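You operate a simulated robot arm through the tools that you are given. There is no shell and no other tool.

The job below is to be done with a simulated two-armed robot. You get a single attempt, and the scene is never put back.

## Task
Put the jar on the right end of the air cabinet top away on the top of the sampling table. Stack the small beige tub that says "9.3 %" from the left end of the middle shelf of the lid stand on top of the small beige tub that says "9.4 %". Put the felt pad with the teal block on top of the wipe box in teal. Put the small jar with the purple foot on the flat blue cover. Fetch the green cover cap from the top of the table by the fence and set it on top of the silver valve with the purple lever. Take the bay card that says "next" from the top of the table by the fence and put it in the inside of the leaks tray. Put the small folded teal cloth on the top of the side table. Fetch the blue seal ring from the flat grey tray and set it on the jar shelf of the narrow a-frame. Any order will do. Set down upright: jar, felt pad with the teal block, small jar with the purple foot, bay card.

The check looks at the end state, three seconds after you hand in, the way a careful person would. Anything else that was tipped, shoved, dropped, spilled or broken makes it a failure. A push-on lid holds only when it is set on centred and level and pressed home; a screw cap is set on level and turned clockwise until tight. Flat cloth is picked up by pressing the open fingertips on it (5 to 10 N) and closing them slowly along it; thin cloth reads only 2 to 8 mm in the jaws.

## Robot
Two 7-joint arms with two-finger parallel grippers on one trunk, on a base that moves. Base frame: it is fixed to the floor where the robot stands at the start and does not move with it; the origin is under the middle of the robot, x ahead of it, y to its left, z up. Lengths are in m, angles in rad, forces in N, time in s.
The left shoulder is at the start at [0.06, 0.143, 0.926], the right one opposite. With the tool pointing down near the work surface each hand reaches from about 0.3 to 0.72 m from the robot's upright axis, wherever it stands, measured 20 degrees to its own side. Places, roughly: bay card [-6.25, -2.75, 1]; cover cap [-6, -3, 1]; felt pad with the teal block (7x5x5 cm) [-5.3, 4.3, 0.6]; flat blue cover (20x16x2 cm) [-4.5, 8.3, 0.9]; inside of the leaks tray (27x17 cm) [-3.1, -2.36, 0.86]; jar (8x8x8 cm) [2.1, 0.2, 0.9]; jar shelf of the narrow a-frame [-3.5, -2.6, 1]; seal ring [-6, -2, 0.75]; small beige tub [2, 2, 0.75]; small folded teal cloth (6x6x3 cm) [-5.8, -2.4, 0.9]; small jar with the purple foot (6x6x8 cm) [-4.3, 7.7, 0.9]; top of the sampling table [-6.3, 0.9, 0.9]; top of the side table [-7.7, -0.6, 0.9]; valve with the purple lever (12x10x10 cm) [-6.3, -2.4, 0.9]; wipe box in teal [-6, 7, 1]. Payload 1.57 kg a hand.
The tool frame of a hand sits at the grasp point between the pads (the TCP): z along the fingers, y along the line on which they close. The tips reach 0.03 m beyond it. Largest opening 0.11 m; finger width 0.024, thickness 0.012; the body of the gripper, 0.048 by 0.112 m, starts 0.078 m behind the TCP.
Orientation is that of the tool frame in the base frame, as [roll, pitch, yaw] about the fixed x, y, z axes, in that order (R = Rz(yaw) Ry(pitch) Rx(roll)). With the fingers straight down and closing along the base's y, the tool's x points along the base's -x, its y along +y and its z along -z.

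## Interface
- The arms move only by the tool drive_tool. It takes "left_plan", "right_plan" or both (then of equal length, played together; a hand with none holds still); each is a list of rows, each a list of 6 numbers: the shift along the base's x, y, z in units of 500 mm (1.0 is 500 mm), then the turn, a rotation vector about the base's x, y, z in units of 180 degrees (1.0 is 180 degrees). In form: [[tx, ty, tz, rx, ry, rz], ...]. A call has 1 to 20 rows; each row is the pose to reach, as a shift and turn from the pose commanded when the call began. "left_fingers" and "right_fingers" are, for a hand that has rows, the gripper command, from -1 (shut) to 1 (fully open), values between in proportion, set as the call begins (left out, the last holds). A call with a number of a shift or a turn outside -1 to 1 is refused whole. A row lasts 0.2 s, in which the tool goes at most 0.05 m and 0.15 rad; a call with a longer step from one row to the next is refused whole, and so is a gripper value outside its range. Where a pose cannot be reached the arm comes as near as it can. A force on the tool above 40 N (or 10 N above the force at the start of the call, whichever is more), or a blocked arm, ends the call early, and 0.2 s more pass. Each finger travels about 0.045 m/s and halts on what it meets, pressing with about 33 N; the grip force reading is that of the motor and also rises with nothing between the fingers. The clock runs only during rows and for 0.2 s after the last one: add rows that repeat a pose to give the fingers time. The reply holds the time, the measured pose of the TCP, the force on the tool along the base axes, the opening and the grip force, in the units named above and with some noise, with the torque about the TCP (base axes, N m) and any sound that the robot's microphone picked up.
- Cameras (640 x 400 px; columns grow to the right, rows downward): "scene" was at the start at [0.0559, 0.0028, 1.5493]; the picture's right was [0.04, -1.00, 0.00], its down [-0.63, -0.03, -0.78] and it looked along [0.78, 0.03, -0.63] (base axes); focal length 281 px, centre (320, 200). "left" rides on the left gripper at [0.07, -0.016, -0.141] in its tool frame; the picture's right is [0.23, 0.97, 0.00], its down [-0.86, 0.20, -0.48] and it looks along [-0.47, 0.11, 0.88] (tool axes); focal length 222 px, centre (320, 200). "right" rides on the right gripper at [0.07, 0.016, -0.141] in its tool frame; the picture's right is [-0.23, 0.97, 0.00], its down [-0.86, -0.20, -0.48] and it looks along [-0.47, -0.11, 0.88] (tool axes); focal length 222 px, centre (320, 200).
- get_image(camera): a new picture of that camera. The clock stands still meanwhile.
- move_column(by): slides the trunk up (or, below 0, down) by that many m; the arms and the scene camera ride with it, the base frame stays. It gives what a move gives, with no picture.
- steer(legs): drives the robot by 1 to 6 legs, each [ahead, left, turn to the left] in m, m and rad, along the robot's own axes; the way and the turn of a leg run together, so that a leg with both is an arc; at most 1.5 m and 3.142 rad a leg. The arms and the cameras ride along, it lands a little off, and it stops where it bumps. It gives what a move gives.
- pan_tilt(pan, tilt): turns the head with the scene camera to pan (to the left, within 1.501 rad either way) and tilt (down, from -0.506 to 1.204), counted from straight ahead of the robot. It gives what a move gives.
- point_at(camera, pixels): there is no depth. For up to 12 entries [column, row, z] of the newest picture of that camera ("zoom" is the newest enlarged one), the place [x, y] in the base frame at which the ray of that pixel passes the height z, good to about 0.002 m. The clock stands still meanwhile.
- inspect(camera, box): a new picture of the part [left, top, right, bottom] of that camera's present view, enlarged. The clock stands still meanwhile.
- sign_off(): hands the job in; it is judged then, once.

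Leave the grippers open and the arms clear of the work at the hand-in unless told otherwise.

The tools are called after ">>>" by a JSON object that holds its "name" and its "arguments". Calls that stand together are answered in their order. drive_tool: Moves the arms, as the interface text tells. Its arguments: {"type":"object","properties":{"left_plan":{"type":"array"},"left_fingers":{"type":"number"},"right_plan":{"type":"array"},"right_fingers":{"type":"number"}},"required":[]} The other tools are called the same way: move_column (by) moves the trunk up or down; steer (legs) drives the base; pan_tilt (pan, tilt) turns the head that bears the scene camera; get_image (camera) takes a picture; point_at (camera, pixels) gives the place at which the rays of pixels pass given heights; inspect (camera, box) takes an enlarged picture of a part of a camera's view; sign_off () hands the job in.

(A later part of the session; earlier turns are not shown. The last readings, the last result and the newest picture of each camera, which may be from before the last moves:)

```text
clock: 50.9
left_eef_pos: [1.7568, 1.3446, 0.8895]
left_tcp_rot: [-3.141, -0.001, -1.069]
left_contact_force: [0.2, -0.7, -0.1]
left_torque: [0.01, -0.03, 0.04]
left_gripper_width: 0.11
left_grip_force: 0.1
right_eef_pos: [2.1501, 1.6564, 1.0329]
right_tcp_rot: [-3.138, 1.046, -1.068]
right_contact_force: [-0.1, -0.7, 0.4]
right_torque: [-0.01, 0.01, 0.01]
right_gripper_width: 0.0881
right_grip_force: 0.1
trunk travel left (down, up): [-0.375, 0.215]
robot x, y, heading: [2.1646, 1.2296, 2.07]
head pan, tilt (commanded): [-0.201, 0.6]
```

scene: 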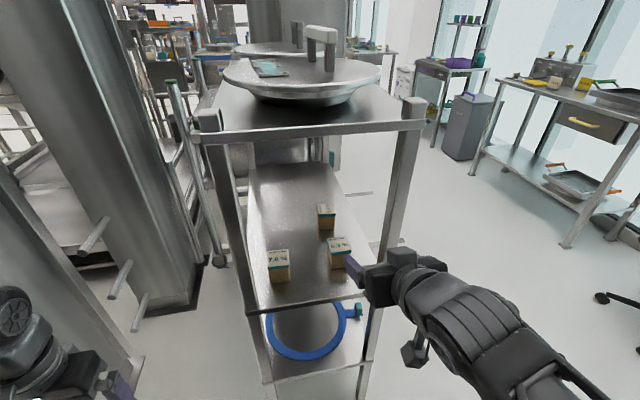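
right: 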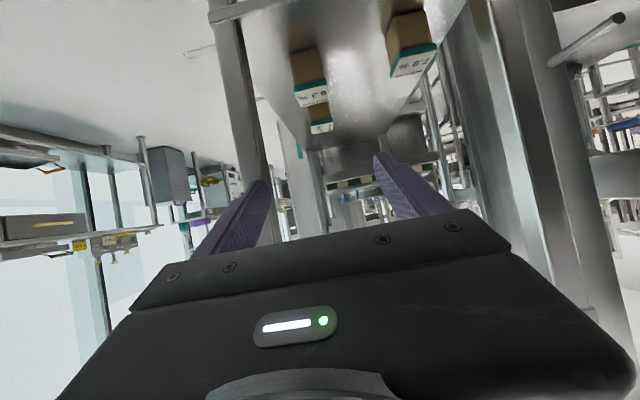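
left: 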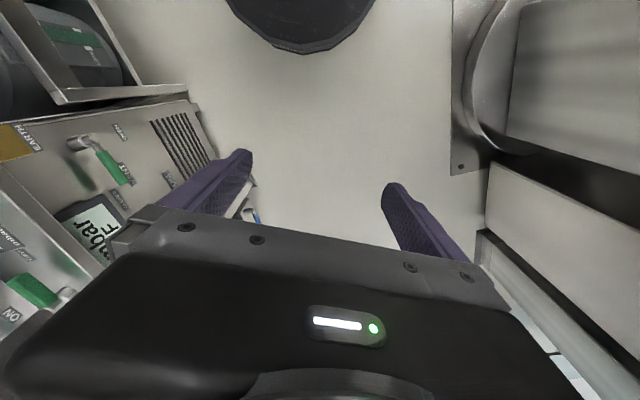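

Zero-shift keeps the hand where it measured, so commands follow the reached pose. Next: go to the pre-grasp point in front of the 9.3 tub.

>>> {"name": "drive_tool", "arguments": {"right_plan": [[-0.028, 0.0536, -0.051, 0, 0, 0], [-0.057, 0.107, -0.102, 0, 0, 0], [-0.085, 0.161, -0.153, 0, 0, 0], [-0.113, 0.214, -0.203, 0, 0, 0], [-0.141, 0.268, -0.254, 0, 0, 0], [-0.17, 0.321, -0.305, 0, 0, 0], [-0.198, 0.375, -0.356, 0, 0, 0], [-0.198, 0.375, -0.356, 0, 0, 0]]}}

>>> {"name": "get_image", "arguments": {"camera": "scene"}}

>>> {"name": "get_image", "arguments": {"camera": "right"}}

```text
clock: 52.7
left_eef_pos: [1.7579, 1.3445, 0.8897]
left_tcp_rot: [3.141, 0.003, -1.071]
left_contact_force: [0.9, 0.2, 0.4]
left_torque: [0.02, 0.03, 0.01]
left_gripper_width: 0.11
left_grip_force: 0.1
right_eef_pos: [2.0501, 1.8448, 0.8539]
right_tcp_rot: [-3.138, 1.045, -1.068]
right_contact_force: [-1.0, -0.5, 0.9]
right_torque: [0.02, 0.02, -0.04]
right_gripper_width: 0.0879
right_grip_force: 0.1
right hand out of reach, approached as far as the arm can: row 1
trunk travel left (down, up): [-0.375, 0.215]
robot x, y, heading: [2.1689, 1.23, 2.072]
head pan, tilt (commanded): [-0.201, 0.6]
```

```text
taken
```

scene: 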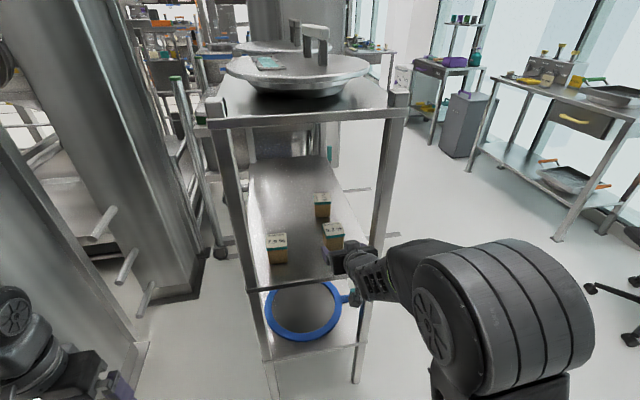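

```text
taken
```

right: 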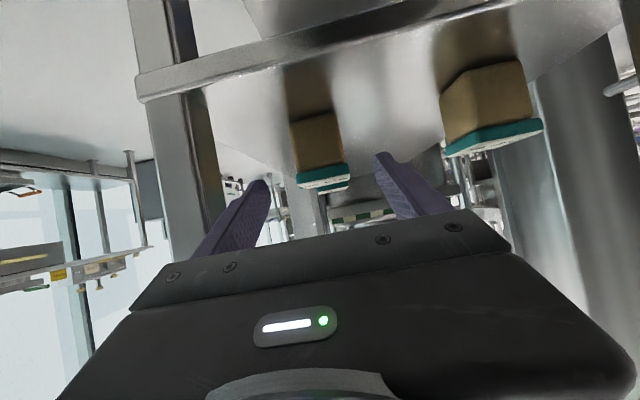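

The tub is framed between the fingers. I advance along the finger direction to straddle it.

>>> {"name": "drive_tool", "arguments": {"right_plan": [[-0.018, 0.032, -0.021, 0, 0, 0], [-0.035, 0.065, -0.043, 0, 0, 0], [-0.053, 0.097, -0.064, 0, 0, 0], [-0.071, 0.129, -0.085, 0, 0, 0], [-0.088, 0.162, -0.107, 0, 0, 0], [-0.106, 0.194, -0.126, 0, 0, 0], [-0.106, 0.194, -0.126, 0, 0, 0]]}}

>>> {"name": "inspect", "arguments": {"camera": "scene", "box": [220, 170, 420, 310]}}

>>> {"name": "get_image", "arguments": {"camera": "right"}}

```text
clock: 54.3
left_eef_pos: [1.7574, 1.3444, 0.889]
left_tcp_rot: [3.141, 0.0, -1.07]
left_contact_force: [-0.4, 0.2, -0.1]
left_torque: [0.0, 0.0, -0.01]
left_gripper_width: 0.1101
left_grip_force: 0.0
right_eef_pos: [1.997, 1.9413, 0.7906]
right_tcp_rot: [-3.137, 1.046, -1.069]
right_contact_force: [0.4, 0.1, 0.1]
right_torque: [0.0, -0.01, -0.01]
right_gripper_width: 0.088
right_grip_force: 0.0
trunk travel left (down, up): [-0.375, 0.215]
robot x, y, heading: [2.1688, 1.2287, 2.074]
head pan, tilt (commanded): [-0.201, 0.6]
```

```text
2.86 times, centred on (320, 240) of scene
```

zoom: 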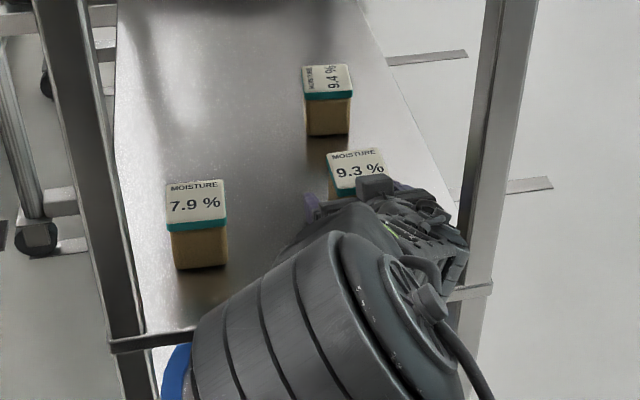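

```text
taken
```

right: 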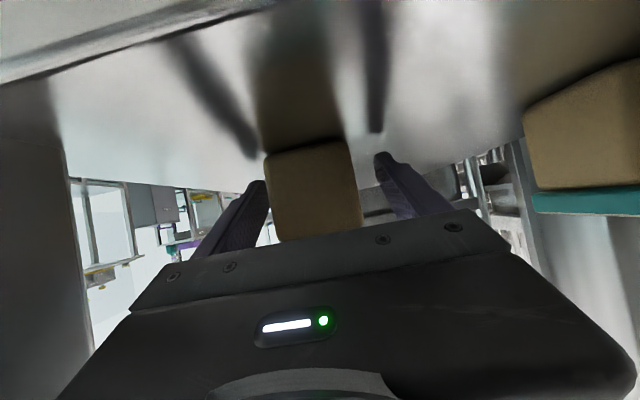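

The tub is between the fingers with no contact. I close the gripper.

>>> {"name": "drive_tool", "arguments": {"right_plan": [[0, 0, 0, 0, 0, 0], [0, 0, 0, 0, 0, 0], [0, 0, 0, 0, 0, 0], [0, 0, 0, 0, 0, 0], [0, 0, 0, 0, 0, 0], [0, 0, 0, 0, 0, 0]], "right_fingers": -1}}

>>> {"name": "get_image", "arguments": {"camera": "right"}}

```text
clock: 55.7
left_eef_pos: [1.7575, 1.3453, 0.8902]
left_tcp_rot: [3.141, 0.001, -1.069]
left_contact_force: [0.2, 1.2, -0.1]
left_torque: [-0.01, 0.03, -0.01]
left_gripper_width: 0.1098
left_grip_force: 0.0
right_eef_pos: [1.9962, 1.9407, 0.7911]
right_tcp_rot: [-3.137, 1.046, -1.069]
right_contact_force: [0.0, 0.6, 0.4]
right_torque: [-0.04, 0.03, -0.01]
right_gripper_width: 0.0597
right_grip_force: 32.9
trunk travel left (down, up): [-0.375, 0.215]
robot x, y, heading: [2.1673, 1.2286, 2.067]
head pan, tilt (commanded): [-0.201, 0.6]
```

```text
taken
```

right: 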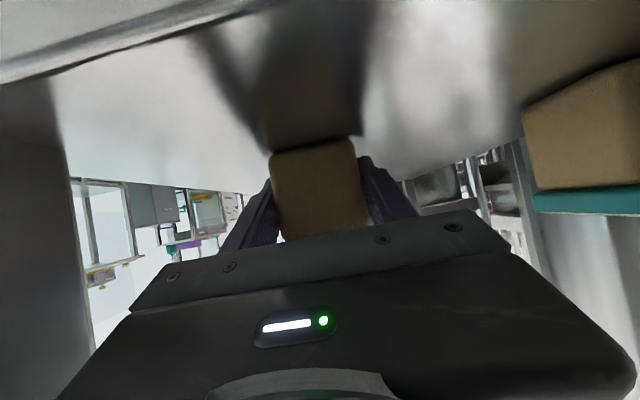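

Gripped at 0.060 m. I lift straight up 8.5 cm.

>>> {"name": "drive_tool", "arguments": {"right_plan": [[0, 0, 0.04, 0, 0, 0], [0, 0, 0.085, 0, 0, 0], [0, 0, 0.13, 0, 0, 0], [0, 0, 0.17, 0, 0, 0], [0, 0, 0.17, 0, 0, 0]]}}

>>> {"name": "inspect", "arguments": {"camera": "scene", "box": [240, 150, 400, 260]}}

>>> {"name": "get_image", "arguments": {"camera": "right"}}

```text
clock: 56.9
left_eef_pos: [1.7581, 1.3448, 0.8904]
left_tcp_rot: [3.14, -0.002, -1.071]
left_contact_force: [0.3, -0.3, -0.2]
left_torque: [0.0, 0.0, 0.02]
left_gripper_width: 0.11
left_grip_force: 0.1
right_eef_pos: [1.9965, 1.9389, 0.8766]
right_tcp_rot: [-3.138, 1.044, -1.068]
right_contact_force: [0.7, 0.1, -1.4]
right_torque: [-0.03, -0.01, -0.01]
right_gripper_width: 0.0598
right_grip_force: 33.4
trunk travel left (down, up): [-0.375, 0.215]
robot x, y, heading: [2.17, 1.2307, 2.072]
head pan, tilt (commanded): [-0.201, 0.6]
```

```text
3.64 times, centred on (320, 205) of scene
```

zoom: 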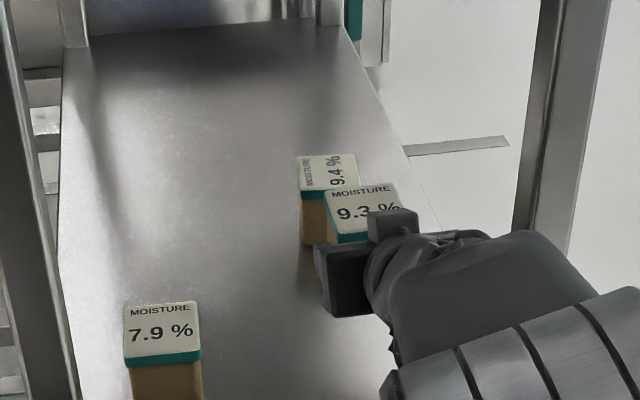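

```text
taken
```

right: 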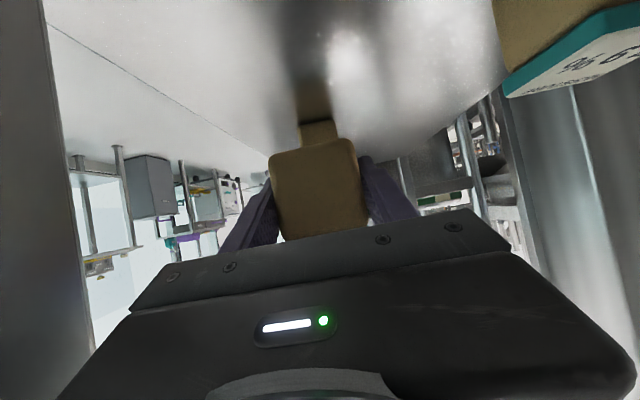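

The tub is held level. I measure its top corners at z≈0.910 against 9.4's corners at 0.825.

>>> {"name": "point_at", "arguments": {"camera": "zoom", "pixels": [[324, 192, 0.91], [391, 182, 0.91], [337, 236, 0.91], [401, 207, 0.91], [297, 157, 0.825], [354, 154, 0.825], [301, 192, 0.825]]}}

```text
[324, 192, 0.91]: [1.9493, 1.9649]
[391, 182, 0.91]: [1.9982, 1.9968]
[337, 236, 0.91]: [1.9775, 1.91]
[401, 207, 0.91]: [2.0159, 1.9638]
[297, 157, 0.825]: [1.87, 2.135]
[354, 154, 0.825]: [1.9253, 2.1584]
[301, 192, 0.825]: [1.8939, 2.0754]
```

I shift the held tub (-0.079, +0.165) m with a small −4° turn to line up over 9.4, still 2 cm above it.

>>> {"name": "drive_tool", "arguments": {"right_plan": [[-0.026, 0.055, 0, 0, 0, -0.004], [-0.053, 0.11, 0, 0, 0, -0.008], [-0.079, 0.165, 0, 0, 0, -0.012], [-0.105, 0.22, 0, 0, 0, -0.015], [-0.132, 0.275, 0, 0, 0, -0.019], [-0.158, 0.33, 0, 0, 0, -0.022], [-0.158, 0.33, 0, 0, 0, -0.022]]}}

>>> {"name": "inspect", "arguments": {"camera": "scene", "box": [240, 150, 400, 260]}}

>>> {"name": "get_image", "arguments": {"camera": "right"}}

```text
clock: 58.5
left_eef_pos: [1.7577, 1.3452, 0.8895]
left_tcp_rot: [-3.14, -0.001, -1.068]
left_contact_force: [0.1, 0.2, -0.1]
left_torque: [0.0, -0.01, -0.01]
left_gripper_width: 0.1098
left_grip_force: 0.1
right_eef_pos: [1.9345, 2.0111, 0.9088]
right_tcp_rot: [-3.138, 1.045, -1.135]
right_contact_force: [0.0, -1.0, -1.7]
right_torque: [-0.02, 0.01, 0.0]
right_gripper_width: 0.0598
right_grip_force: 32.9
right hand out of reach, approached as far as the arm can: row 3, 4, 5, 6, 7
trunk travel left (down, up): [-0.375, 0.215]
robot x, y, heading: [2.1673, 1.2337, 2.072]
head pan, tilt (commanded): [-0.201, 0.6]
```

```text
3.64 times, centred on (320, 205) of scene
```

zoom: 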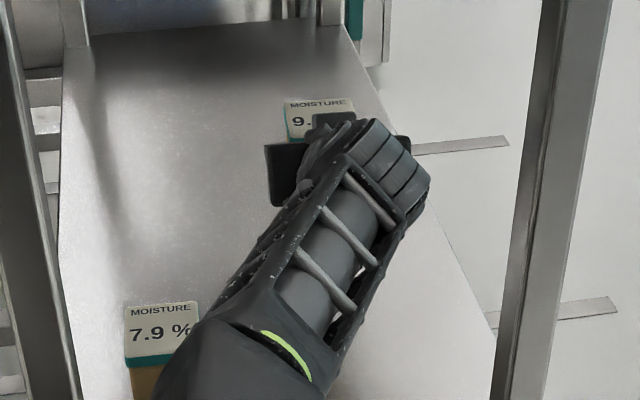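

```text
taken
```

right: 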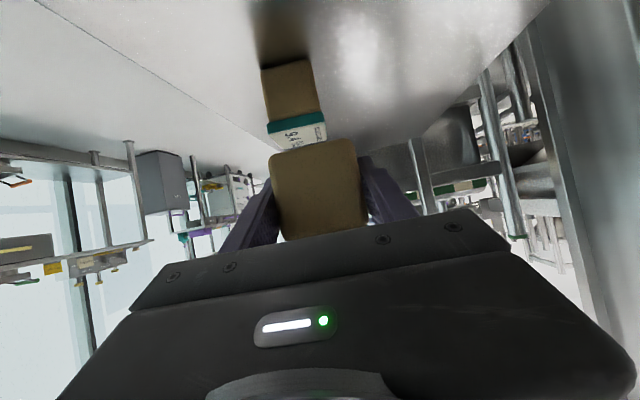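

The arm ran out of reach; the tub is still held, just short of 9.4. I pull the arm back 6 cm, then drive the base 0.15 m forward.

>>> {"name": "drive_tool", "arguments": {"right_plan": [[0.029, -0.053, 0, 0, 0, 0], [0.057, -0.105, 0, 0, 0, 0], [0.057, -0.105, 0, 0, 0, 0]]}}

>>> {"name": "steer", "arguments": {"legs": [[0.14, 0, 0]]}}

>>> {"name": "inspect", "arguments": {"camera": "scene", "box": [240, 150, 400, 260]}}

>>> {"name": "get_image", "arguments": {"camera": "right"}}

```text
clock: 59.3
left_eef_pos: [1.7585, 1.3441, 0.8898]
left_tcp_rot: [3.141, 0.0, -1.069]
left_contact_force: [0.8, 0.3, -1.0]
left_torque: [-0.01, 0.05, 0.01]
left_gripper_width: 0.11
left_grip_force: 0.1
right_eef_pos: [1.965, 1.9602, 0.9108]
right_tcp_rot: [-3.137, 1.042, -1.136]
right_contact_force: [-0.3, 0.4, -2.2]
right_torque: [-0.02, -0.04, 0.01]
right_gripper_width: 0.0598
right_grip_force: 32.9
trunk travel left (down, up): [-0.375, 0.215]
robot x, y, heading: [2.1691, 1.2303, 2.075]
head pan, tilt (commanded): [-0.201, 0.6]
```

```text
clock: 60.6
left_eef_pos: [1.6909, 1.4659, 0.8891]
left_tcp_rot: [3.14, 0.002, -1.069]
left_contact_force: [0.0, 0.0, -0.1]
left_torque: [-0.03, 0.01, -0.01]
left_gripper_width: 0.1099
left_grip_force: 0.0
right_eef_pos: [1.8983, 2.0801, 0.9104]
right_tcp_rot: [-3.139, 1.043, -1.136]
right_contact_force: [0.0, -0.6, -1.3]
right_torque: [0.0, -0.01, -0.02]
right_gripper_width: 0.0599
right_grip_force: 33.4
trunk travel left (down, up): [-0.375, 0.215]
robot x, y, heading: [2.1004, 1.3476, 2.074]
head pan, tilt (commanded): [-0.201, 0.6]
```

```text
3.64 times, centred on (320, 205) of scene
```

zoom: 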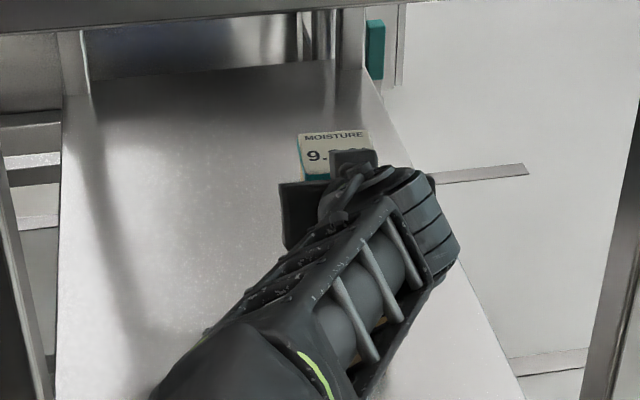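

```text
taken
```

right: 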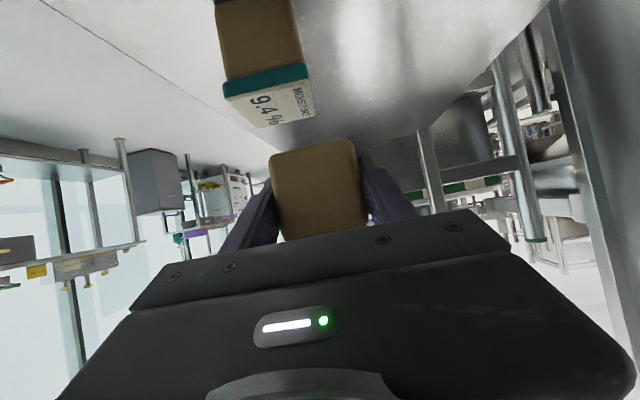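

I measure the held tub's top (z≈0.944) in the zoom and 9.4's top corners (z 0.825) in the right hand picture.

>>> {"name": "point_at", "arguments": {"camera": "zoom", "pixels": [[299, 138, 0.944], [368, 130, 0.944], [308, 180, 0.944]]}}

>>> {"name": "point_at", "arguments": {"camera": "right", "pixels": [[223, 95, 0.825], [309, 78, 0.825], [315, 115, 0.825], [270, 128, 0.825], [272, 160, 0.879], [354, 140, 0.879]]}}

```text
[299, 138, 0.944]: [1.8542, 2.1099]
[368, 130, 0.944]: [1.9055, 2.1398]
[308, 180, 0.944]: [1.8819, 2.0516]
```

```text
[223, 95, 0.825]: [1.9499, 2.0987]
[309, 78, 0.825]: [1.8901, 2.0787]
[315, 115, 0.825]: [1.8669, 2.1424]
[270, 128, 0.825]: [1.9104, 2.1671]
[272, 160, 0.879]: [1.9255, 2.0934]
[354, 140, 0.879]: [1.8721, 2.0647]
```

The held tub's centre is about (1.893,2.093); 9.4 is at (1.9085,2.119). I shift (+0.0155,+0.026), then come down 4 cm, and check again.

>>> {"name": "drive_tool", "arguments": {"right_plan": [[0.015, 0.026, 0, 0, 0, 0], [0.031, 0.052, 0, 0, 0, 0], [0.031, 0.052, -0.04, 0, 0, 0], [0.031, 0.052, -0.08, 0, 0, 0], [0.031, 0.052, -0.08, 0, 0, 0]]}}

>>> {"name": "inspect", "arguments": {"camera": "scene", "box": [260, 150, 380, 230]}}

>>> {"name": "get_image", "arguments": {"camera": "right"}}

```text
clock: 61.8
left_eef_pos: [1.6912, 1.4648, 0.8902]
left_tcp_rot: [3.14, 0.0, -1.068]
left_contact_force: [-0.5, 0.2, -0.3]
left_torque: [0.02, 0.0, -0.02]
left_gripper_width: 0.11
left_grip_force: 0.0
right_eef_pos: [1.9147, 2.1067, 0.8701]
right_tcp_rot: [-3.137, 1.044, -1.135]
right_contact_force: [-0.1, 0.4, -1.3]
right_torque: [-0.01, 0.0, 0.01]
right_gripper_width: 0.0597
right_grip_force: 32.5
trunk travel left (down, up): [-0.375, 0.215]
robot x, y, heading: [2.1011, 1.3515, 2.073]
head pan, tilt (commanded): [-0.201, 0.6]
```

```text
5.00 times, centred on (320, 190) of scene
```

zoom: 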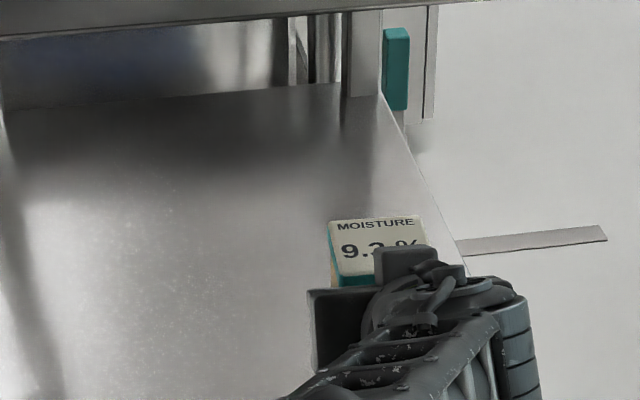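

```text
taken
```

right: 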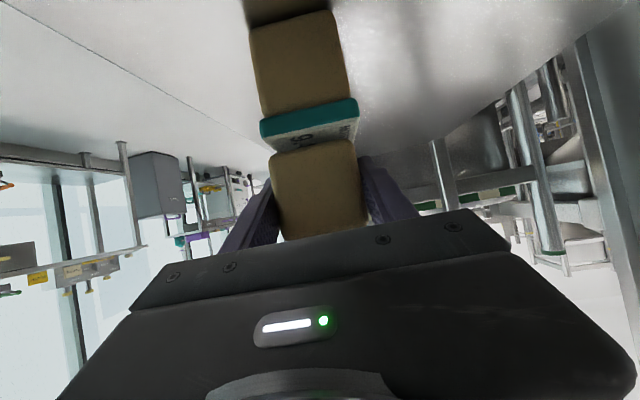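

Close now. I measure again: held top corners at z 0.904 and 9.4's lid front edges in the hand picture.

>>> {"name": "point_at", "arguments": {"camera": "zoom", "pixels": [[329, 221, 0.904], [417, 215, 0.904], [340, 275, 0.904]]}}

>>> {"name": "point_at", "arguments": {"camera": "right", "pixels": [[261, 137, 0.825], [358, 114, 0.825], [272, 160, 0.839], [353, 141, 0.839], [278, 152, 0.825]]}}

```text
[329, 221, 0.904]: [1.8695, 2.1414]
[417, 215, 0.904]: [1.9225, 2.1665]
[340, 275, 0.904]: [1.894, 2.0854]
```

```text
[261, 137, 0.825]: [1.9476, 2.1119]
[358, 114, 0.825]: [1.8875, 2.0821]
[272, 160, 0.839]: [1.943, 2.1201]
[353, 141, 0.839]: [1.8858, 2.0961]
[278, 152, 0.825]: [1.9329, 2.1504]
```

Kinematics says centred, scene view suggests up to 8 mm too deep; I split the difference with 4 mm back, and lower 11 mm to just above contact.

>>> {"name": "drive_tool", "arguments": {"right_plan": [[0.0034, -0.0072, -0.008, 0, 0, 0], [0.0034, -0.0072, -0.016, 0, 0, 0], [0.0034, -0.0072, -0.022, 0, 0, 0], [0.0034, -0.0072, -0.022, 0, 0, 0]]}}

>>> {"name": "inspect", "arguments": {"camera": "right", "box": [220, 20, 420, 250]}}

>>> {"name": "inspect", "arguments": {"camera": "scene", "box": [260, 150, 380, 230]}}

```text
clock: 62.8
left_eef_pos: [1.6926, 1.4635, 0.8905]
left_tcp_rot: [3.141, 0.003, -1.07]
left_contact_force: [-0.5, 0.4, -0.9]
left_torque: [0.02, 0.02, 0.01]
left_gripper_width: 0.1102
left_grip_force: 0.1
right_eef_pos: [1.9172, 2.1014, 0.8648]
right_tcp_rot: [-3.138, 1.053, -1.139]
right_contact_force: [0.8, 3.8, 28.0]
right_torque: [-0.25, -0.23, 0.02]
right_gripper_width: 0.0598
right_grip_force: 33.2
trunk travel left (down, up): [-0.375, 0.215]
robot x, y, heading: [2.1065, 1.3466, 2.069]
head pan, tilt (commanded): [-0.201, 0.6]
```

```text
1.74 times, centred on (320, 135) of right
```

zoom: 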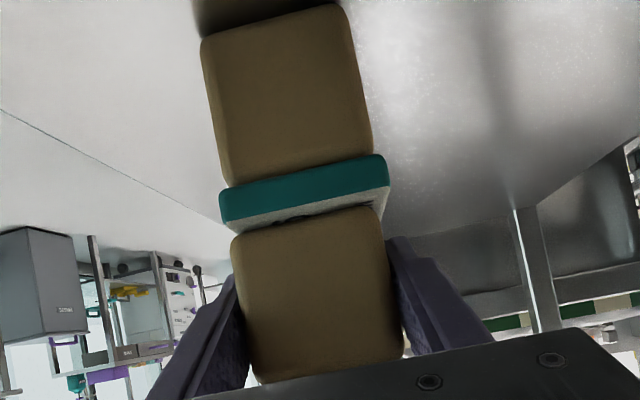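

```text
5.00 times, centred on (320, 190) of scene
```

zoom: 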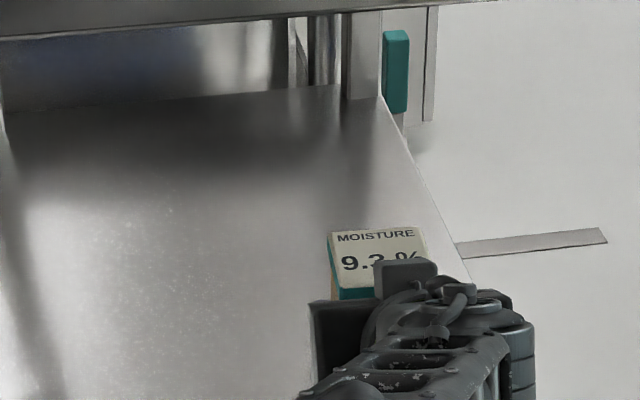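

Contact: 28 N upward, the 9.3 tub rests on 9.4 and looks centred in the hand picture. I ease up 5 mm of command to relieve the force, then open.

>>> {"name": "drive_tool", "arguments": {"right_plan": [[0, 0, 0.008, 0, 0, 0], [0, 0, 0.008, 0, 0, 0]]}}

```text
clock: 63.4
left_eef_pos: [1.6918, 1.4641, 0.8902]
left_tcp_rot: [3.141, 0.001, -1.069]
left_contact_force: [-0.5, 0.1, -0.3]
left_torque: [0.02, 0.04, 0.02]
left_gripper_width: 0.1101
left_grip_force: 0.2
right_eef_pos: [1.9178, 2.1019, 0.8655]
right_tcp_rot: [-3.137, 1.047, -1.136]
right_contact_force: [-0.8, 6.4, 19.9]
right_torque: [0.12, 0.0, 0.01]
right_gripper_width: 0.0595
right_grip_force: 33.1
trunk travel left (down, up): [-0.375, 0.215]
robot x, y, heading: [2.1052, 1.3512, 2.071]
head pan, tilt (commanded): [-0.201, 0.6]
```

>>> {"name": "drive_tool", "arguments": {"right_plan": [[0, 0, 0.005, 0, 0, 0], [0, 0, 0.005, 0, 0, 0]]}}

```text
clock: 64.0
left_eef_pos: [1.6927, 1.4645, 0.8899]
left_tcp_rot: [-3.141, 0.0, -1.069]
left_contact_force: [0.3, -0.2, 0.0]
left_torque: [0.0, -0.01, -0.01]
left_gripper_width: 0.1098
left_grip_force: 0.0
right_eef_pos: [1.9159, 2.1014, 0.8651]
right_tcp_rot: [-3.135, 1.042, -1.137]
right_contact_force: [1.3, 1.4, 5.4]
right_torque: [0.11, 0.18, -0.07]
right_gripper_width: 0.0596
right_grip_force: 33.1
trunk travel left (down, up): [-0.375, 0.215]
robot x, y, heading: [2.1019, 1.3511, 2.071]
head pan, tilt (commanded): [-0.201, 0.6]
```

Only 5 N now. I open the fingers to 0.088 m and wait.

>>> {"name": "drive_tool", "arguments": {"right_plan": [[0, 0, 0, 0, 0, 0], [0, 0, 0, 0, 0, 0], [0, 0, 0, 0, 0, 0], [0, 0, 0, 0, 0, 0]], "right_fingers": 0.65}}

>>> {"name": "inspect", "arguments": {"camera": "right", "box": [220, 20, 420, 250]}}

```text
clock: 65.0
left_eef_pos: [1.691, 1.4643, 0.8898]
left_tcp_rot: [-3.14, 0.001, -1.071]
left_contact_force: [-0.7, 0.2, 0.1]
left_torque: [0.0, -0.01, -0.01]
left_gripper_width: 0.1102
left_grip_force: 0.0
right_eef_pos: [1.9156, 2.1019, 0.8679]
right_tcp_rot: [-3.137, 1.044, -1.136]
right_contact_force: [0.2, 0.5, 0.4]
right_torque: [-0.01, 0.03, 0.05]
right_gripper_width: 0.0909
right_grip_force: 0.1
trunk travel left (down, up): [-0.375, 0.215]
robot x, y, heading: [2.1048, 1.3485, 2.071]
head pan, tilt (commanded): [-0.201, 0.6]
```

```text
1.74 times, centred on (320, 135) of right
```

zoom: 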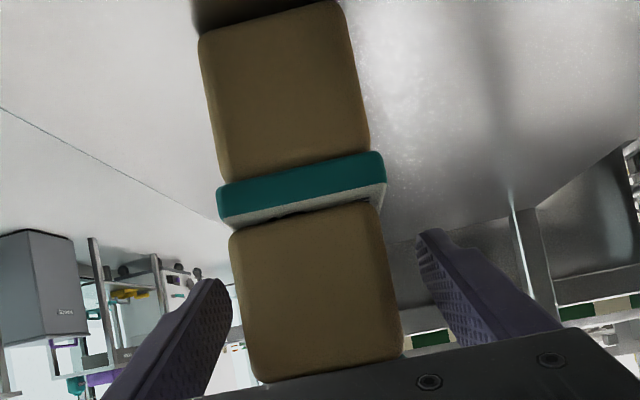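

The 9.3 tub sits squarely on 9.4. I withdraw along the finger direction 0.1 m, then back the base out.

>>> {"name": "drive_tool", "arguments": {"right_plan": [[0.0146, -0.0314, 0.02, 0, 0, 0], [0.0292, -0.0628, 0.04, 0, 0, 0], [0.0438, -0.0942, 0.06, 0, 0, 0], [0.0584, -0.1256, 0.08, 0, 0, 0], [0.073, -0.157, 0.1, 0, 0, 0], [0.073, -0.157, 0.1, 0, 0, 0]]}}

>>> {"name": "inspect", "arguments": {"camera": "scene", "box": [240, 130, 400, 250]}}

```text
clock: 66.4
left_eef_pos: [1.6931, 1.4649, 0.8898]
left_tcp_rot: [-3.141, 0.001, -1.071]
left_contact_force: [-0.5, 1.3, -0.6]
left_torque: [-0.01, 0.01, -0.03]
left_gripper_width: 0.1099
left_grip_force: 0.0
right_eef_pos: [1.9514, 2.0245, 0.9156]
right_tcp_rot: [-3.138, 1.043, -1.135]
right_contact_force: [0.1, 0.6, 0.0]
right_torque: [0.03, 0.01, 0.0]
right_gripper_width: 0.0908
right_grip_force: 0.1
trunk travel left (down, up): [-0.375, 0.215]
robot x, y, heading: [2.1026, 1.3455, 2.065]
head pan, tilt (commanded): [-0.201, 0.6]
```

```text
3.33 times, centred on (320, 190) of scene
```

zoom: 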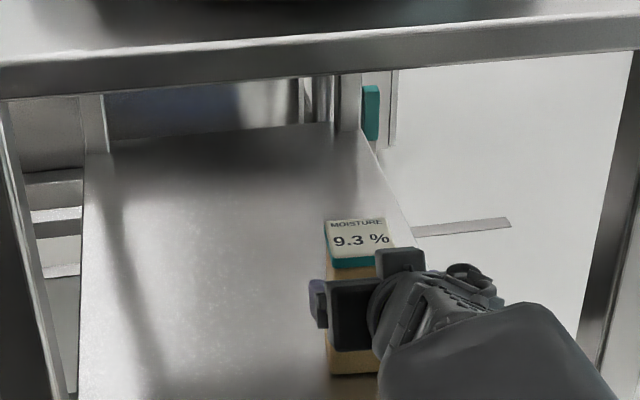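

Stack confirmed. I back the base out 0.25 m, then pull the right hand up and back clear of the stand.

>>> {"name": "steer", "arguments": {"legs": [[-0.25, 0, 0]]}}

>>> {"name": "drive_tool", "arguments": {"right_plan": [[0.03, -0.055, 0.03, 0, 0, 0], [0.06, -0.11, 0.06, 0, 0, 0], [0.09, -0.165, 0.09, 0, 0, 0], [0.12, -0.22, 0.12, 0, 0, 0], [0.15, -0.275, 0.15, 0, 0, 0]]}}

>>> {"name": "get_image", "arguments": {"camera": "scene"}}

```text
clock: 68.2
left_eef_pos: [1.8132, 1.244, 0.8904]
left_tcp_rot: [-3.142, 0.001, -1.072]
left_contact_force: [0.4, 0.2, 0.0]
left_torque: [-0.02, 0.03, -0.01]
left_gripper_width: 0.1102
left_grip_force: 0.1
right_eef_pos: [2.0744, 1.8025, 0.9167]
right_tcp_rot: [-3.139, 1.045, -1.14]
right_contact_force: [0.2, -0.1, 0.4]
right_torque: [0.02, -0.04, -0.03]
right_gripper_width: 0.0908
right_grip_force: 0.0
trunk travel left (down, up): [-0.375, 0.215]
robot x, y, heading: [2.2207, 1.1291, 2.067]
head pan, tilt (commanded): [-0.201, 0.6]
```

```text
clock: 69.5
left_eef_pos: [1.812, 1.2444, 0.8891]
left_tcp_rot: [-3.141, 0.0, -1.071]
left_contact_force: [0.1, 0.6, 0.0]
left_torque: [-0.03, -0.02, -0.02]
left_gripper_width: 0.1101
left_grip_force: 0.0
right_eef_pos: [2.1505, 1.6666, 0.9897]
right_tcp_rot: [-3.138, 1.045, -1.14]
right_contact_force: [-0.8, -0.1, -0.3]
right_torque: [0.0, 0.03, 0.01]
right_gripper_width: 0.0911
right_grip_force: 0.1
trunk travel left (down, up): [-0.375, 0.215]
robot x, y, heading: [2.2226, 1.1289, 2.069]
head pan, tilt (commanded): [-0.201, 0.6]
```

```text
taken
```

scene: 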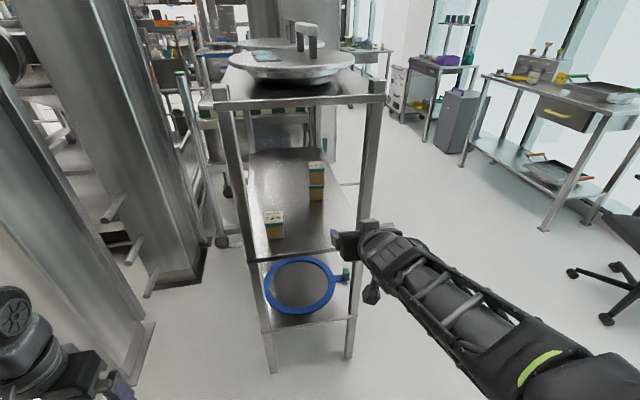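

Both tubs are right and 7.9 is untouched. I bring the right hand back to pointing down and in toward the body.

>>> {"name": "drive_tool", "arguments": {"right_plan": [[0.025, -0.019, 0.011, -0.0336, -0.0154, 0], [0.049, -0.038, 0.022, -0.0671, -0.0309, 0], [0.074, -0.056, 0.033, -0.1007, -0.0463, 0], [0.098, -0.075, 0.044, -0.1342, -0.0618, 0], [0.123, -0.094, 0.056, -0.1678, -0.0772, 0], [0.147, -0.113, 0.067, -0.2013, -0.0927, 0], [0.172, -0.131, 0.078, -0.2349, -0.1081, 0], [0.196, -0.15, 0.089, -0.2684, -0.1236, 0], [0.221, -0.169, 0.1, -0.302, -0.139, 0], [0.221, -0.169, 0.1, -0.302, -0.139, 0]], "right_fingers": 1}}

>>> {"name": "move_column", "arguments": {"by": 0.15}}

>>> {"name": "pan_tilt", "arguments": {"pan": 0.0, "tilt": 0.6}}

>>> {"name": "get_image", "arguments": {"camera": "scene"}}

```text
clock: 71.7
left_eef_pos: [1.813, 1.2442, 0.8906]
left_tcp_rot: [3.141, -0.001, -1.071]
left_contact_force: [-0.2, 0.9, 0.2]
left_torque: [-0.03, 0.04, -0.01]
left_gripper_width: 0.1102
left_grip_force: 0.1
right_eef_pos: [2.2399, 1.5877, 0.9769]
right_tcp_rot: [-3.138, 0.0, -1.133]
right_contact_force: [0.6, 0.1, 0.2]
right_torque: [-0.03, 0.0, 0.03]
right_gripper_width: 0.1101
right_grip_force: 0.0
right hand out of reach, approached as far as the arm can: row 8, 9, 10
trunk travel left (down, up): [-0.375, 0.215]
robot x, y, heading: [2.2234, 1.1275, 2.068]
head pan, tilt (commanded): [-0.201, 0.6]
```

```text
clock: 73.4
left_eef_pos: [1.8133, 1.2444, 1.0398]
left_tcp_rot: [-3.141, -0.001, -1.072]
left_contact_force: [-0.7, 0.5, 0.6]
left_torque: [-0.02, 0.02, 0.01]
left_gripper_width: 0.1098
left_grip_force: 0.1
right_eef_pos: [2.2408, 1.5903, 1.1258]
right_tcp_rot: [-3.138, 0.001, -1.139]
right_contact_force: [0.1, 0.2, -0.4]
right_torque: [0.02, 0.0, 0.02]
right_gripper_width: 0.1103
right_grip_force: 0.0
trunk travel left (down, up): [-0.525, 0.065]
robot x, y, heading: [2.221, 1.1298, 2.072]
head pan, tilt (commanded): [-0.201, 0.6]
```

```text
clock: 74.1
left_eef_pos: [1.8127, 1.2456, 1.0401]
left_tcp_rot: [-3.14, 0.0, -1.071]
left_contact_force: [0.2, -0.3, -0.1]
left_torque: [0.01, 0.0, -0.01]
left_gripper_width: 0.11
left_grip_force: 0.1
right_eef_pos: [2.2413, 1.5899, 1.1261]
right_tcp_rot: [-3.138, 0.0, -1.139]
right_contact_force: [0.4, 0.6, 0.1]
right_torque: [0.0, 0.01, -0.02]
right_gripper_width: 0.1102
right_grip_force: 0.0
trunk travel left (down, up): [-0.525, 0.065]
robot x, y, heading: [2.2192, 1.1292, 2.069]
head pan, tilt (commanded): [0.0, 0.6]
```

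```text
taken
```

scene: 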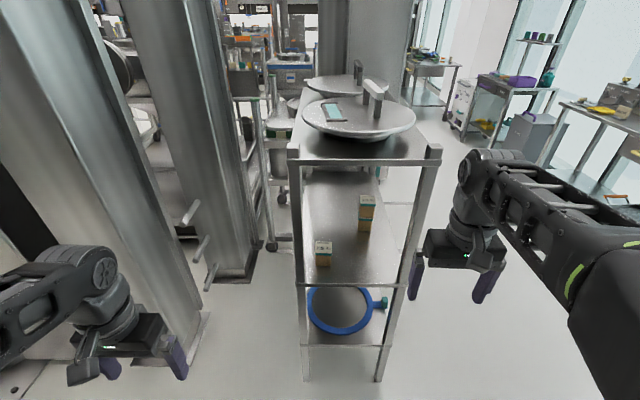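

Both arms are tucked. I turn right about half a turn to face the air cabinet.

>>> {"name": "steer", "arguments": {"legs": [[0, 0, -3.1415]]}}

>>> {"name": "pan_tilt", "arguments": {"pan": -0.3, "tilt": 0.7}}

>>> {"name": "get_image", "arguments": {"camera": "scene"}}

```text
clock: 81.9
left_eef_pos: [2.6338, 1.0152, 1.0388]
left_tcp_rot: [3.141, 0.0, 2.077]
left_contact_force: [-0.7, 0.5, 0.6]
left_torque: [-0.03, 0.0, 0.01]
left_gripper_width: 0.11
left_grip_force: 0.0
right_eef_pos: [2.2075, 0.669, 1.1263]
right_tcp_rot: [-3.138, 0.001, 2.011]
right_contact_force: [0.6, 0.3, 0.7]
right_torque: [0.02, 0.0, -0.01]
right_gripper_width: 0.1101
right_grip_force: 0.1
trunk travel left (down, up): [-0.525, 0.065]
robot x, y, heading: [2.2239, 1.1304, -1.059]
head pan, tilt (commanded): [0.0, 0.6]
```

```text
clock: 82.7
left_eef_pos: [2.6351, 1.0158, 1.0402]
left_tcp_rot: [3.141, -0.001, 2.078]
left_contact_force: [0.0, 0.3, 0.7]
left_torque: [0.01, -0.01, 0.02]
left_gripper_width: 0.1102
left_grip_force: 0.1
right_eef_pos: [2.2086, 0.6694, 1.1258]
right_tcp_rot: [-3.139, 0.001, 2.01]
right_contact_force: [0.0, 0.0, -0.2]
right_torque: [0.01, -0.01, -0.03]
right_gripper_width: 0.1099
right_grip_force: 0.0
trunk travel left (down, up): [-0.525, 0.065]
robot x, y, heading: [2.2216, 1.129, -1.063]
head pan, tilt (commanded): [-0.3, 0.7]
```

```text
taken
```

scene: 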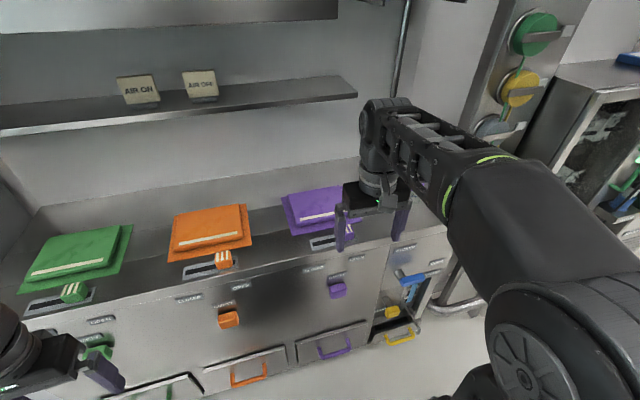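

The jar is hidden behind my right arm. I slide the base right 0.25 m and look with both cameras.

>>> {"name": "steer", "arguments": {"legs": [[0.0, -0.25, -0.01]]}}

>>> {"name": "get_image", "arguments": {"camera": "scene"}}

>>> {"name": "get_image", "arguments": {"camera": "right"}}

```text
clock: 84.5
left_eef_pos: [2.4149, 0.8914, 1.0394]
left_tcp_rot: [3.139, 0.0, 2.06]
left_contact_force: [0.5, -0.5, 0.4]
left_torque: [0.02, -0.03, 0.0]
left_gripper_width: 0.1101
left_grip_force: 0.0
right_eef_pos: [1.9838, 0.5508, 1.1254]
right_tcp_rot: [-3.138, -0.001, 1.993]
right_contact_force: [-0.4, -0.5, -0.6]
right_torque: [0.03, -0.02, 0.01]
right_gripper_width: 0.11
right_grip_force: 0.0
trunk travel left (down, up): [-0.525, 0.065]
robot x, y, heading: [2.0072, 1.0111, -1.085]
head pan, tilt (commanded): [-0.3, 0.7]
```

```text
taken
```

scene: 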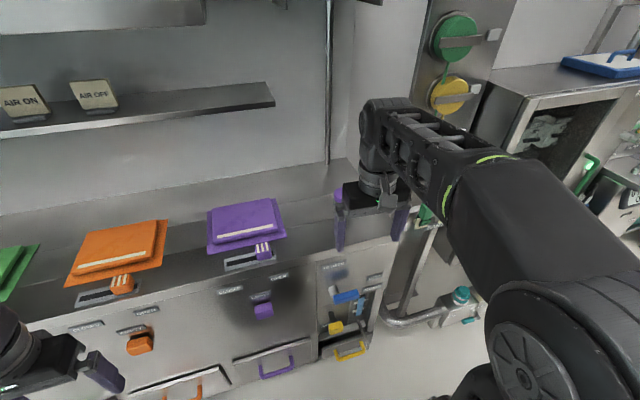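

```text
taken
```

right: 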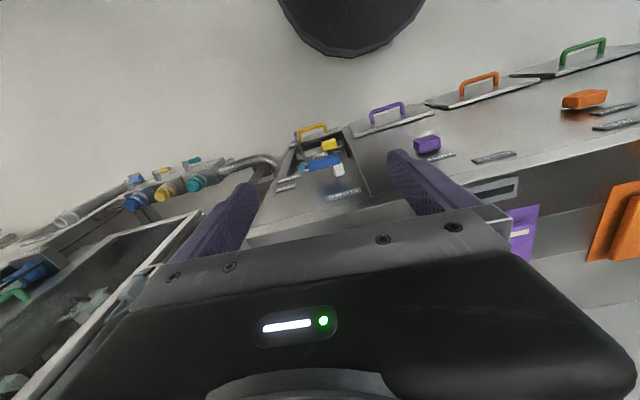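

The jar's purple lid peeks out at (343,195) behind the gripper. I shift the right hand 12 cm right and 5 cm back to uncover it.

>>> {"name": "drive_tool", "arguments": {"right_plan": [[-0.065, -0.007, 0, 0, 0, 0], [-0.13, -0.014, 0, 0, 0, 0], [-0.194, -0.02, 0, 0, 0, 0], [-0.258, -0.027, 0, 0, 0, 0]]}}

>>> {"name": "get_image", "arguments": {"camera": "scene"}}

>>> {"name": "inspect", "arguments": {"camera": "scene", "box": [280, 140, 420, 240]}}

```text
clock: 85.5
left_eef_pos: [2.4156, 0.8896, 1.04]
left_tcp_rot: [3.141, 0.001, 2.061]
left_contact_force: [0.3, -0.4, -0.8]
left_torque: [0.0, 0.04, -0.02]
left_gripper_width: 0.1097
left_grip_force: 0.0
right_eef_pos: [1.8553, 0.5402, 1.1241]
right_tcp_rot: [-3.138, 0.001, 1.993]
right_contact_force: [0.9, 0.0, 0.3]
right_torque: [-0.02, 0.02, -0.01]
right_gripper_width: 0.1097
right_grip_force: 0.0
trunk travel left (down, up): [-0.525, 0.065]
robot x, y, heading: [2.0093, 1.011, -1.082]
head pan, tilt (commanded): [-0.3, 0.7]
```

```text
taken
```

scene: 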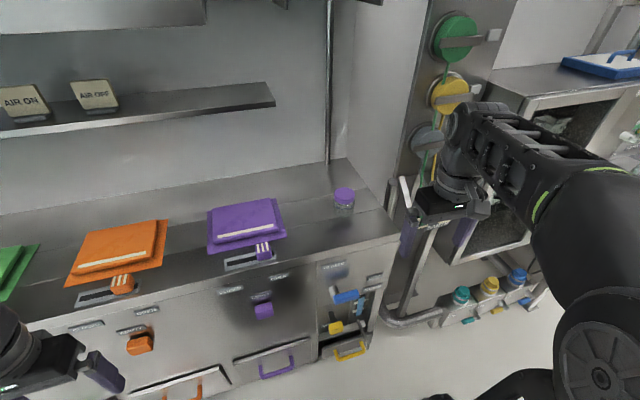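

```text
4.00 times, centred on (350, 190) of scene
```

zoom: 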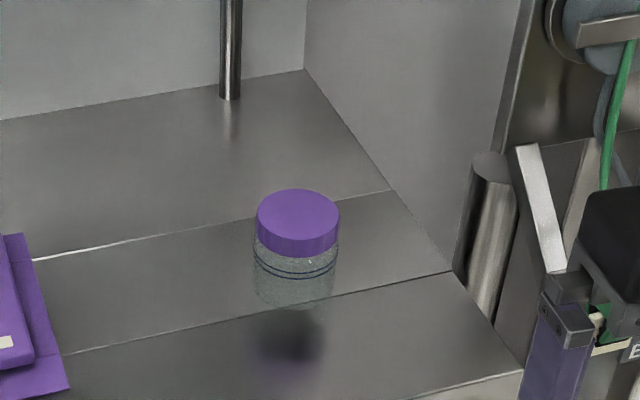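

The jar is clear now. I measure its lid top centre (297,212 in the zoom) and bottom at several heights.

>>> {"name": "point_at", "arguments": {"camera": "zoom", "pixels": [[297, 212, 0.94], [297, 212, 0.92], [297, 212, 0.96], [295, 285, 0.86], [295, 285, 0.88], [257, 215, 0.94], [338, 220, 0.94], [297, 189, 0.94], [298, 236, 0.94], [450, 271, 0.87], [521, 372, 0.87]]}}

```text
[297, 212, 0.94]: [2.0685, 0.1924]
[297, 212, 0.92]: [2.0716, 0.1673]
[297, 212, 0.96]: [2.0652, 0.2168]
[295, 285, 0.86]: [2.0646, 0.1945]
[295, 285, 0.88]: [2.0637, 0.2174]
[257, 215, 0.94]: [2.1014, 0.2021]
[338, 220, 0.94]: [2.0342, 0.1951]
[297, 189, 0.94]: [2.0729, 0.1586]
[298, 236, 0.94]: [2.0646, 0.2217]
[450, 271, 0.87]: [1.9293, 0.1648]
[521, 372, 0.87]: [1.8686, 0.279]
```

Jar: centre about (2.065,0.222), from z≈0.884 to 0.964. I nudge the hand left 5 cm and drive the base ahead 0.14 m to get within reach.

>>> {"name": "drive_tool", "arguments": {"right_plan": [[0.044, 0.024, 0, 0, 0, 0], [0.088, 0.048, 0, 0, 0, 0]]}}

>>> {"name": "steer", "arguments": {"legs": [[0.14, 0, 0]]}}

>>> {"name": "get_image", "arguments": {"camera": "scene"}}

>>> {"name": "get_image", "arguments": {"camera": "right"}}

```text
clock: 86.1
left_eef_pos: [2.4147, 0.8911, 1.04]
left_tcp_rot: [3.14, 0.001, 2.057]
left_contact_force: [-0.2, -0.4, 1.2]
left_torque: [0.01, -0.03, 0.03]
left_gripper_width: 0.1099
left_grip_force: 0.1
right_eef_pos: [1.8966, 0.5626, 1.125]
right_tcp_rot: [-3.138, 0.001, 1.992]
right_contact_force: [0.3, 0.0, 0.7]
right_torque: [0.02, -0.02, 0.01]
right_gripper_width: 0.1096
right_grip_force: 0.0
trunk travel left (down, up): [-0.525, 0.065]
robot x, y, heading: [2.0059, 1.0098, -1.08]
head pan, tilt (commanded): [-0.3, 0.7]
```

```text
clock: 87.4
left_eef_pos: [2.4822, 0.7653, 1.0393]
left_tcp_rot: [3.14, -0.002, 2.061]
left_contact_force: [1.6, -1.7, 0.4]
left_torque: [0.05, 0.02, -0.02]
left_gripper_width: 0.1099
left_grip_force: 0.0
right_eef_pos: [1.9656, 0.4371, 1.1231]
right_tcp_rot: [-3.136, 0.001, 1.996]
right_contact_force: [0.2, -0.3, -0.1]
right_torque: [0.04, 0.01, 0.02]
right_gripper_width: 0.11
right_grip_force: 0.1
trunk travel left (down, up): [-0.525, 0.065]
robot x, y, heading: [2.0716, 0.885, -1.081]
head pan, tilt (commanded): [-0.3, 0.7]
```

```text
taken
```

scene: 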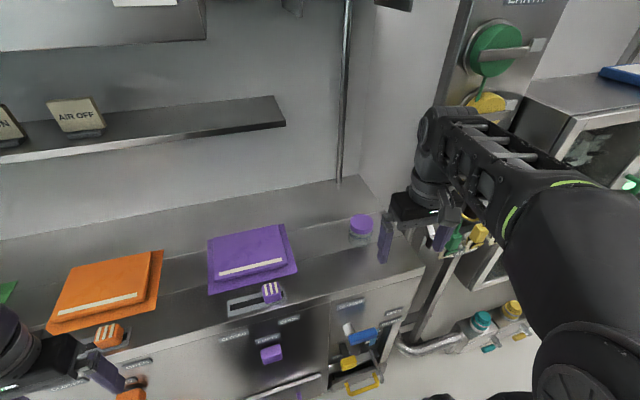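

```text
taken
```

right: 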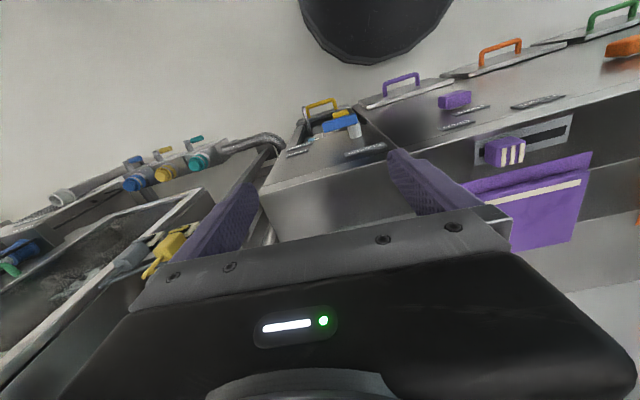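

>>> {"name": "inspect", "arguments": {"camera": "scene", "box": [310, 190, 410, 260]}}

```text
5.71 times, centred on (360, 225) of scene
```

zoom: 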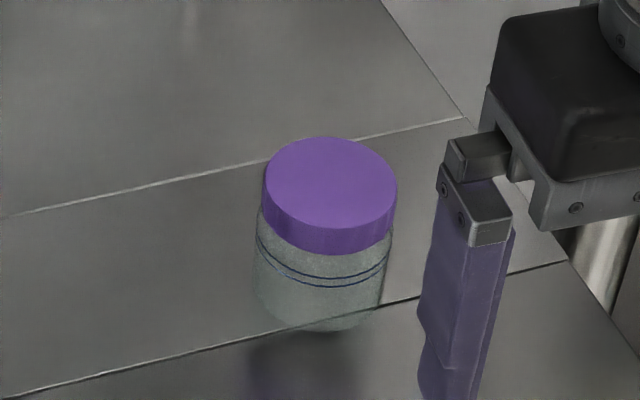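

>>> {"name": "point_at", "arguments": {"camera": "zoom", "pixels": [[330, 182, 0.964], [330, 182, 0.95], [322, 300, 0.884], [322, 300, 0.87], [264, 182, 0.964], [397, 190, 0.964], [330, 137, 0.964], [330, 229, 0.964], [253, 265, 0.91], [392, 265, 0.91], [322, 330, 0.884]]}}

```text
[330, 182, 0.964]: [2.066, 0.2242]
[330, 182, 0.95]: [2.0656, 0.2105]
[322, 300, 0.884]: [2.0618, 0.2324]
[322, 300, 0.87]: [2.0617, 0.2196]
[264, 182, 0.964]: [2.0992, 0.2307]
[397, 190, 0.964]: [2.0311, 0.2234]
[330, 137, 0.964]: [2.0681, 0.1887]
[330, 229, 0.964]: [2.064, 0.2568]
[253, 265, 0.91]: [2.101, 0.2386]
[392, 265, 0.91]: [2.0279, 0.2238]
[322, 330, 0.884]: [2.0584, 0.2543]
```

Jar centre about (2.067,0.226). I move the right hand above it at the present height.

>>> {"name": "drive_tool", "arguments": {"right_plan": [[0.034, -0.07, 0, 0, 0, 0], [0.068, -0.141, 0, 0, 0, 0], [0.101, -0.211, 0, 0, 0, 0], [0.135, -0.281, 0, 0, 0, 0], [0.169, -0.352, 0, 0, 0, 0], [0.203, -0.422, 0, 0, 0, 0], [0.203, -0.422, 0, 0, 0, 0]]}}

>>> {"name": "get_image", "arguments": {"camera": "right"}}

>>> {"name": "get_image", "arguments": {"camera": "scene"}}

```text
clock: 89.0
left_eef_pos: [2.4824, 0.7679, 1.0404]
left_tcp_rot: [3.14, -0.002, 2.063]
left_contact_force: [0.2, -0.5, -0.3]
left_torque: [-0.03, 0.01, -0.02]
left_gripper_width: 0.1101
left_grip_force: 0.0
right_eef_pos: [2.0504, 0.292, 1.096]
right_tcp_rot: [-3.136, 0.009, 1.995]
right_contact_force: [-0.5, 0.6, -0.7]
right_torque: [0.01, 0.01, -0.02]
right_gripper_width: 0.11
right_grip_force: 0.1
right hand out of reach, approached as far as the arm can: row 3, 4, 5, 6, 7
trunk travel left (down, up): [-0.525, 0.065]
robot x, y, heading: [2.071, 0.8823, -1.079]
head pan, tilt (commanded): [-0.3, 0.7]
```

```text
taken
```

right: 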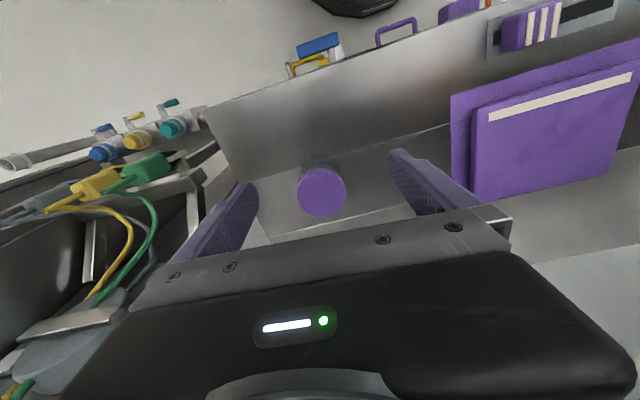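

```text
taken
```

scene: 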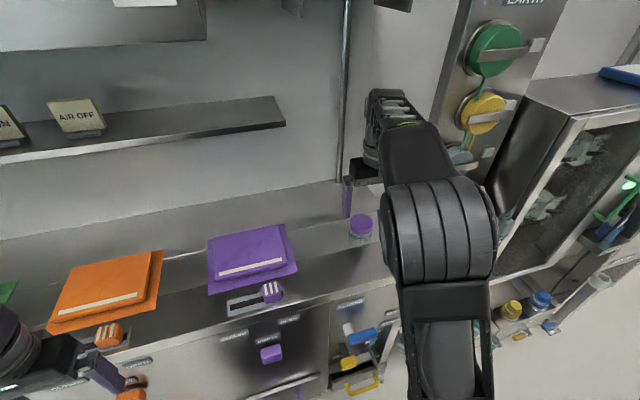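

At this height the arm is at its limit. The hand camera shows the lid at (322,192), centred between the fingers. I check its place from this camera, then descend while moving forward (lower heights reach farther).

>>> {"name": "point_at", "arguments": {"camera": "right", "pixels": [[322, 192, 0.964], [322, 192, 0.975], [298, 192, 0.964], [347, 192, 0.964], [322, 168, 0.964], [322, 216, 0.964]]}}

>>> {"name": "drive_tool", "arguments": {"right_plan": [[0.01, -0.04, -0.06, 0, 0, 0], [0.02, -0.08, -0.11, 0, 0, 0], [0.033, -0.12, -0.14, 0, 0, 0], [0.033, -0.132, -0.14, 0, 0, 0]]}}

>>> {"name": "get_image", "arguments": {"camera": "right"}}

```text
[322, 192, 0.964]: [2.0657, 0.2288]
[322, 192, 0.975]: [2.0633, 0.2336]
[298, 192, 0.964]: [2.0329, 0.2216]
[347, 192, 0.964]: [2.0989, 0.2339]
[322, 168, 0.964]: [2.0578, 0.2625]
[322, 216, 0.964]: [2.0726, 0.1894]
```

```text
clock: 90.0
left_eef_pos: [2.4815, 0.768, 1.04]
left_tcp_rot: [-3.14, -0.001, 2.061]
left_contact_force: [0.8, 0.0, -0.3]
left_torque: [0.02, 0.01, 0.01]
left_gripper_width: 0.1102
left_grip_force: 0.0
right_eef_pos: [2.0706, 0.287, 1.0353]
right_tcp_rot: [-3.136, 0.003, 1.995]
right_contact_force: [-0.8, 0.0, 0.5]
right_torque: [-0.01, 0.04, -0.03]
right_gripper_width: 0.1101
right_grip_force: 0.0
right hand out of reach, approached as far as the arm can: row 1, 2, 3, 4
trunk travel left (down, up): [-0.525, 0.065]
robot x, y, heading: [2.0707, 0.886, -1.082]
head pan, tilt (commanded): [-0.3, 0.7]
```

```text
taken
```

right: 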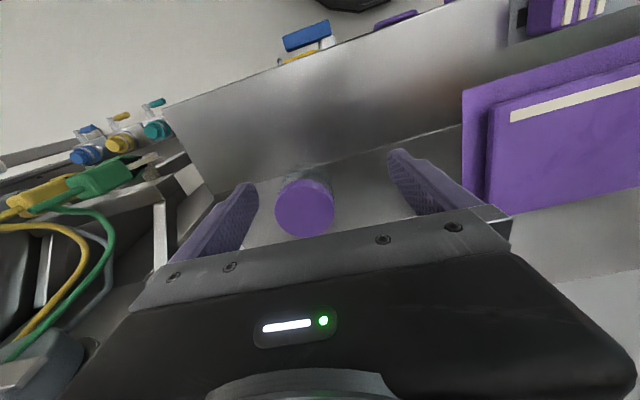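

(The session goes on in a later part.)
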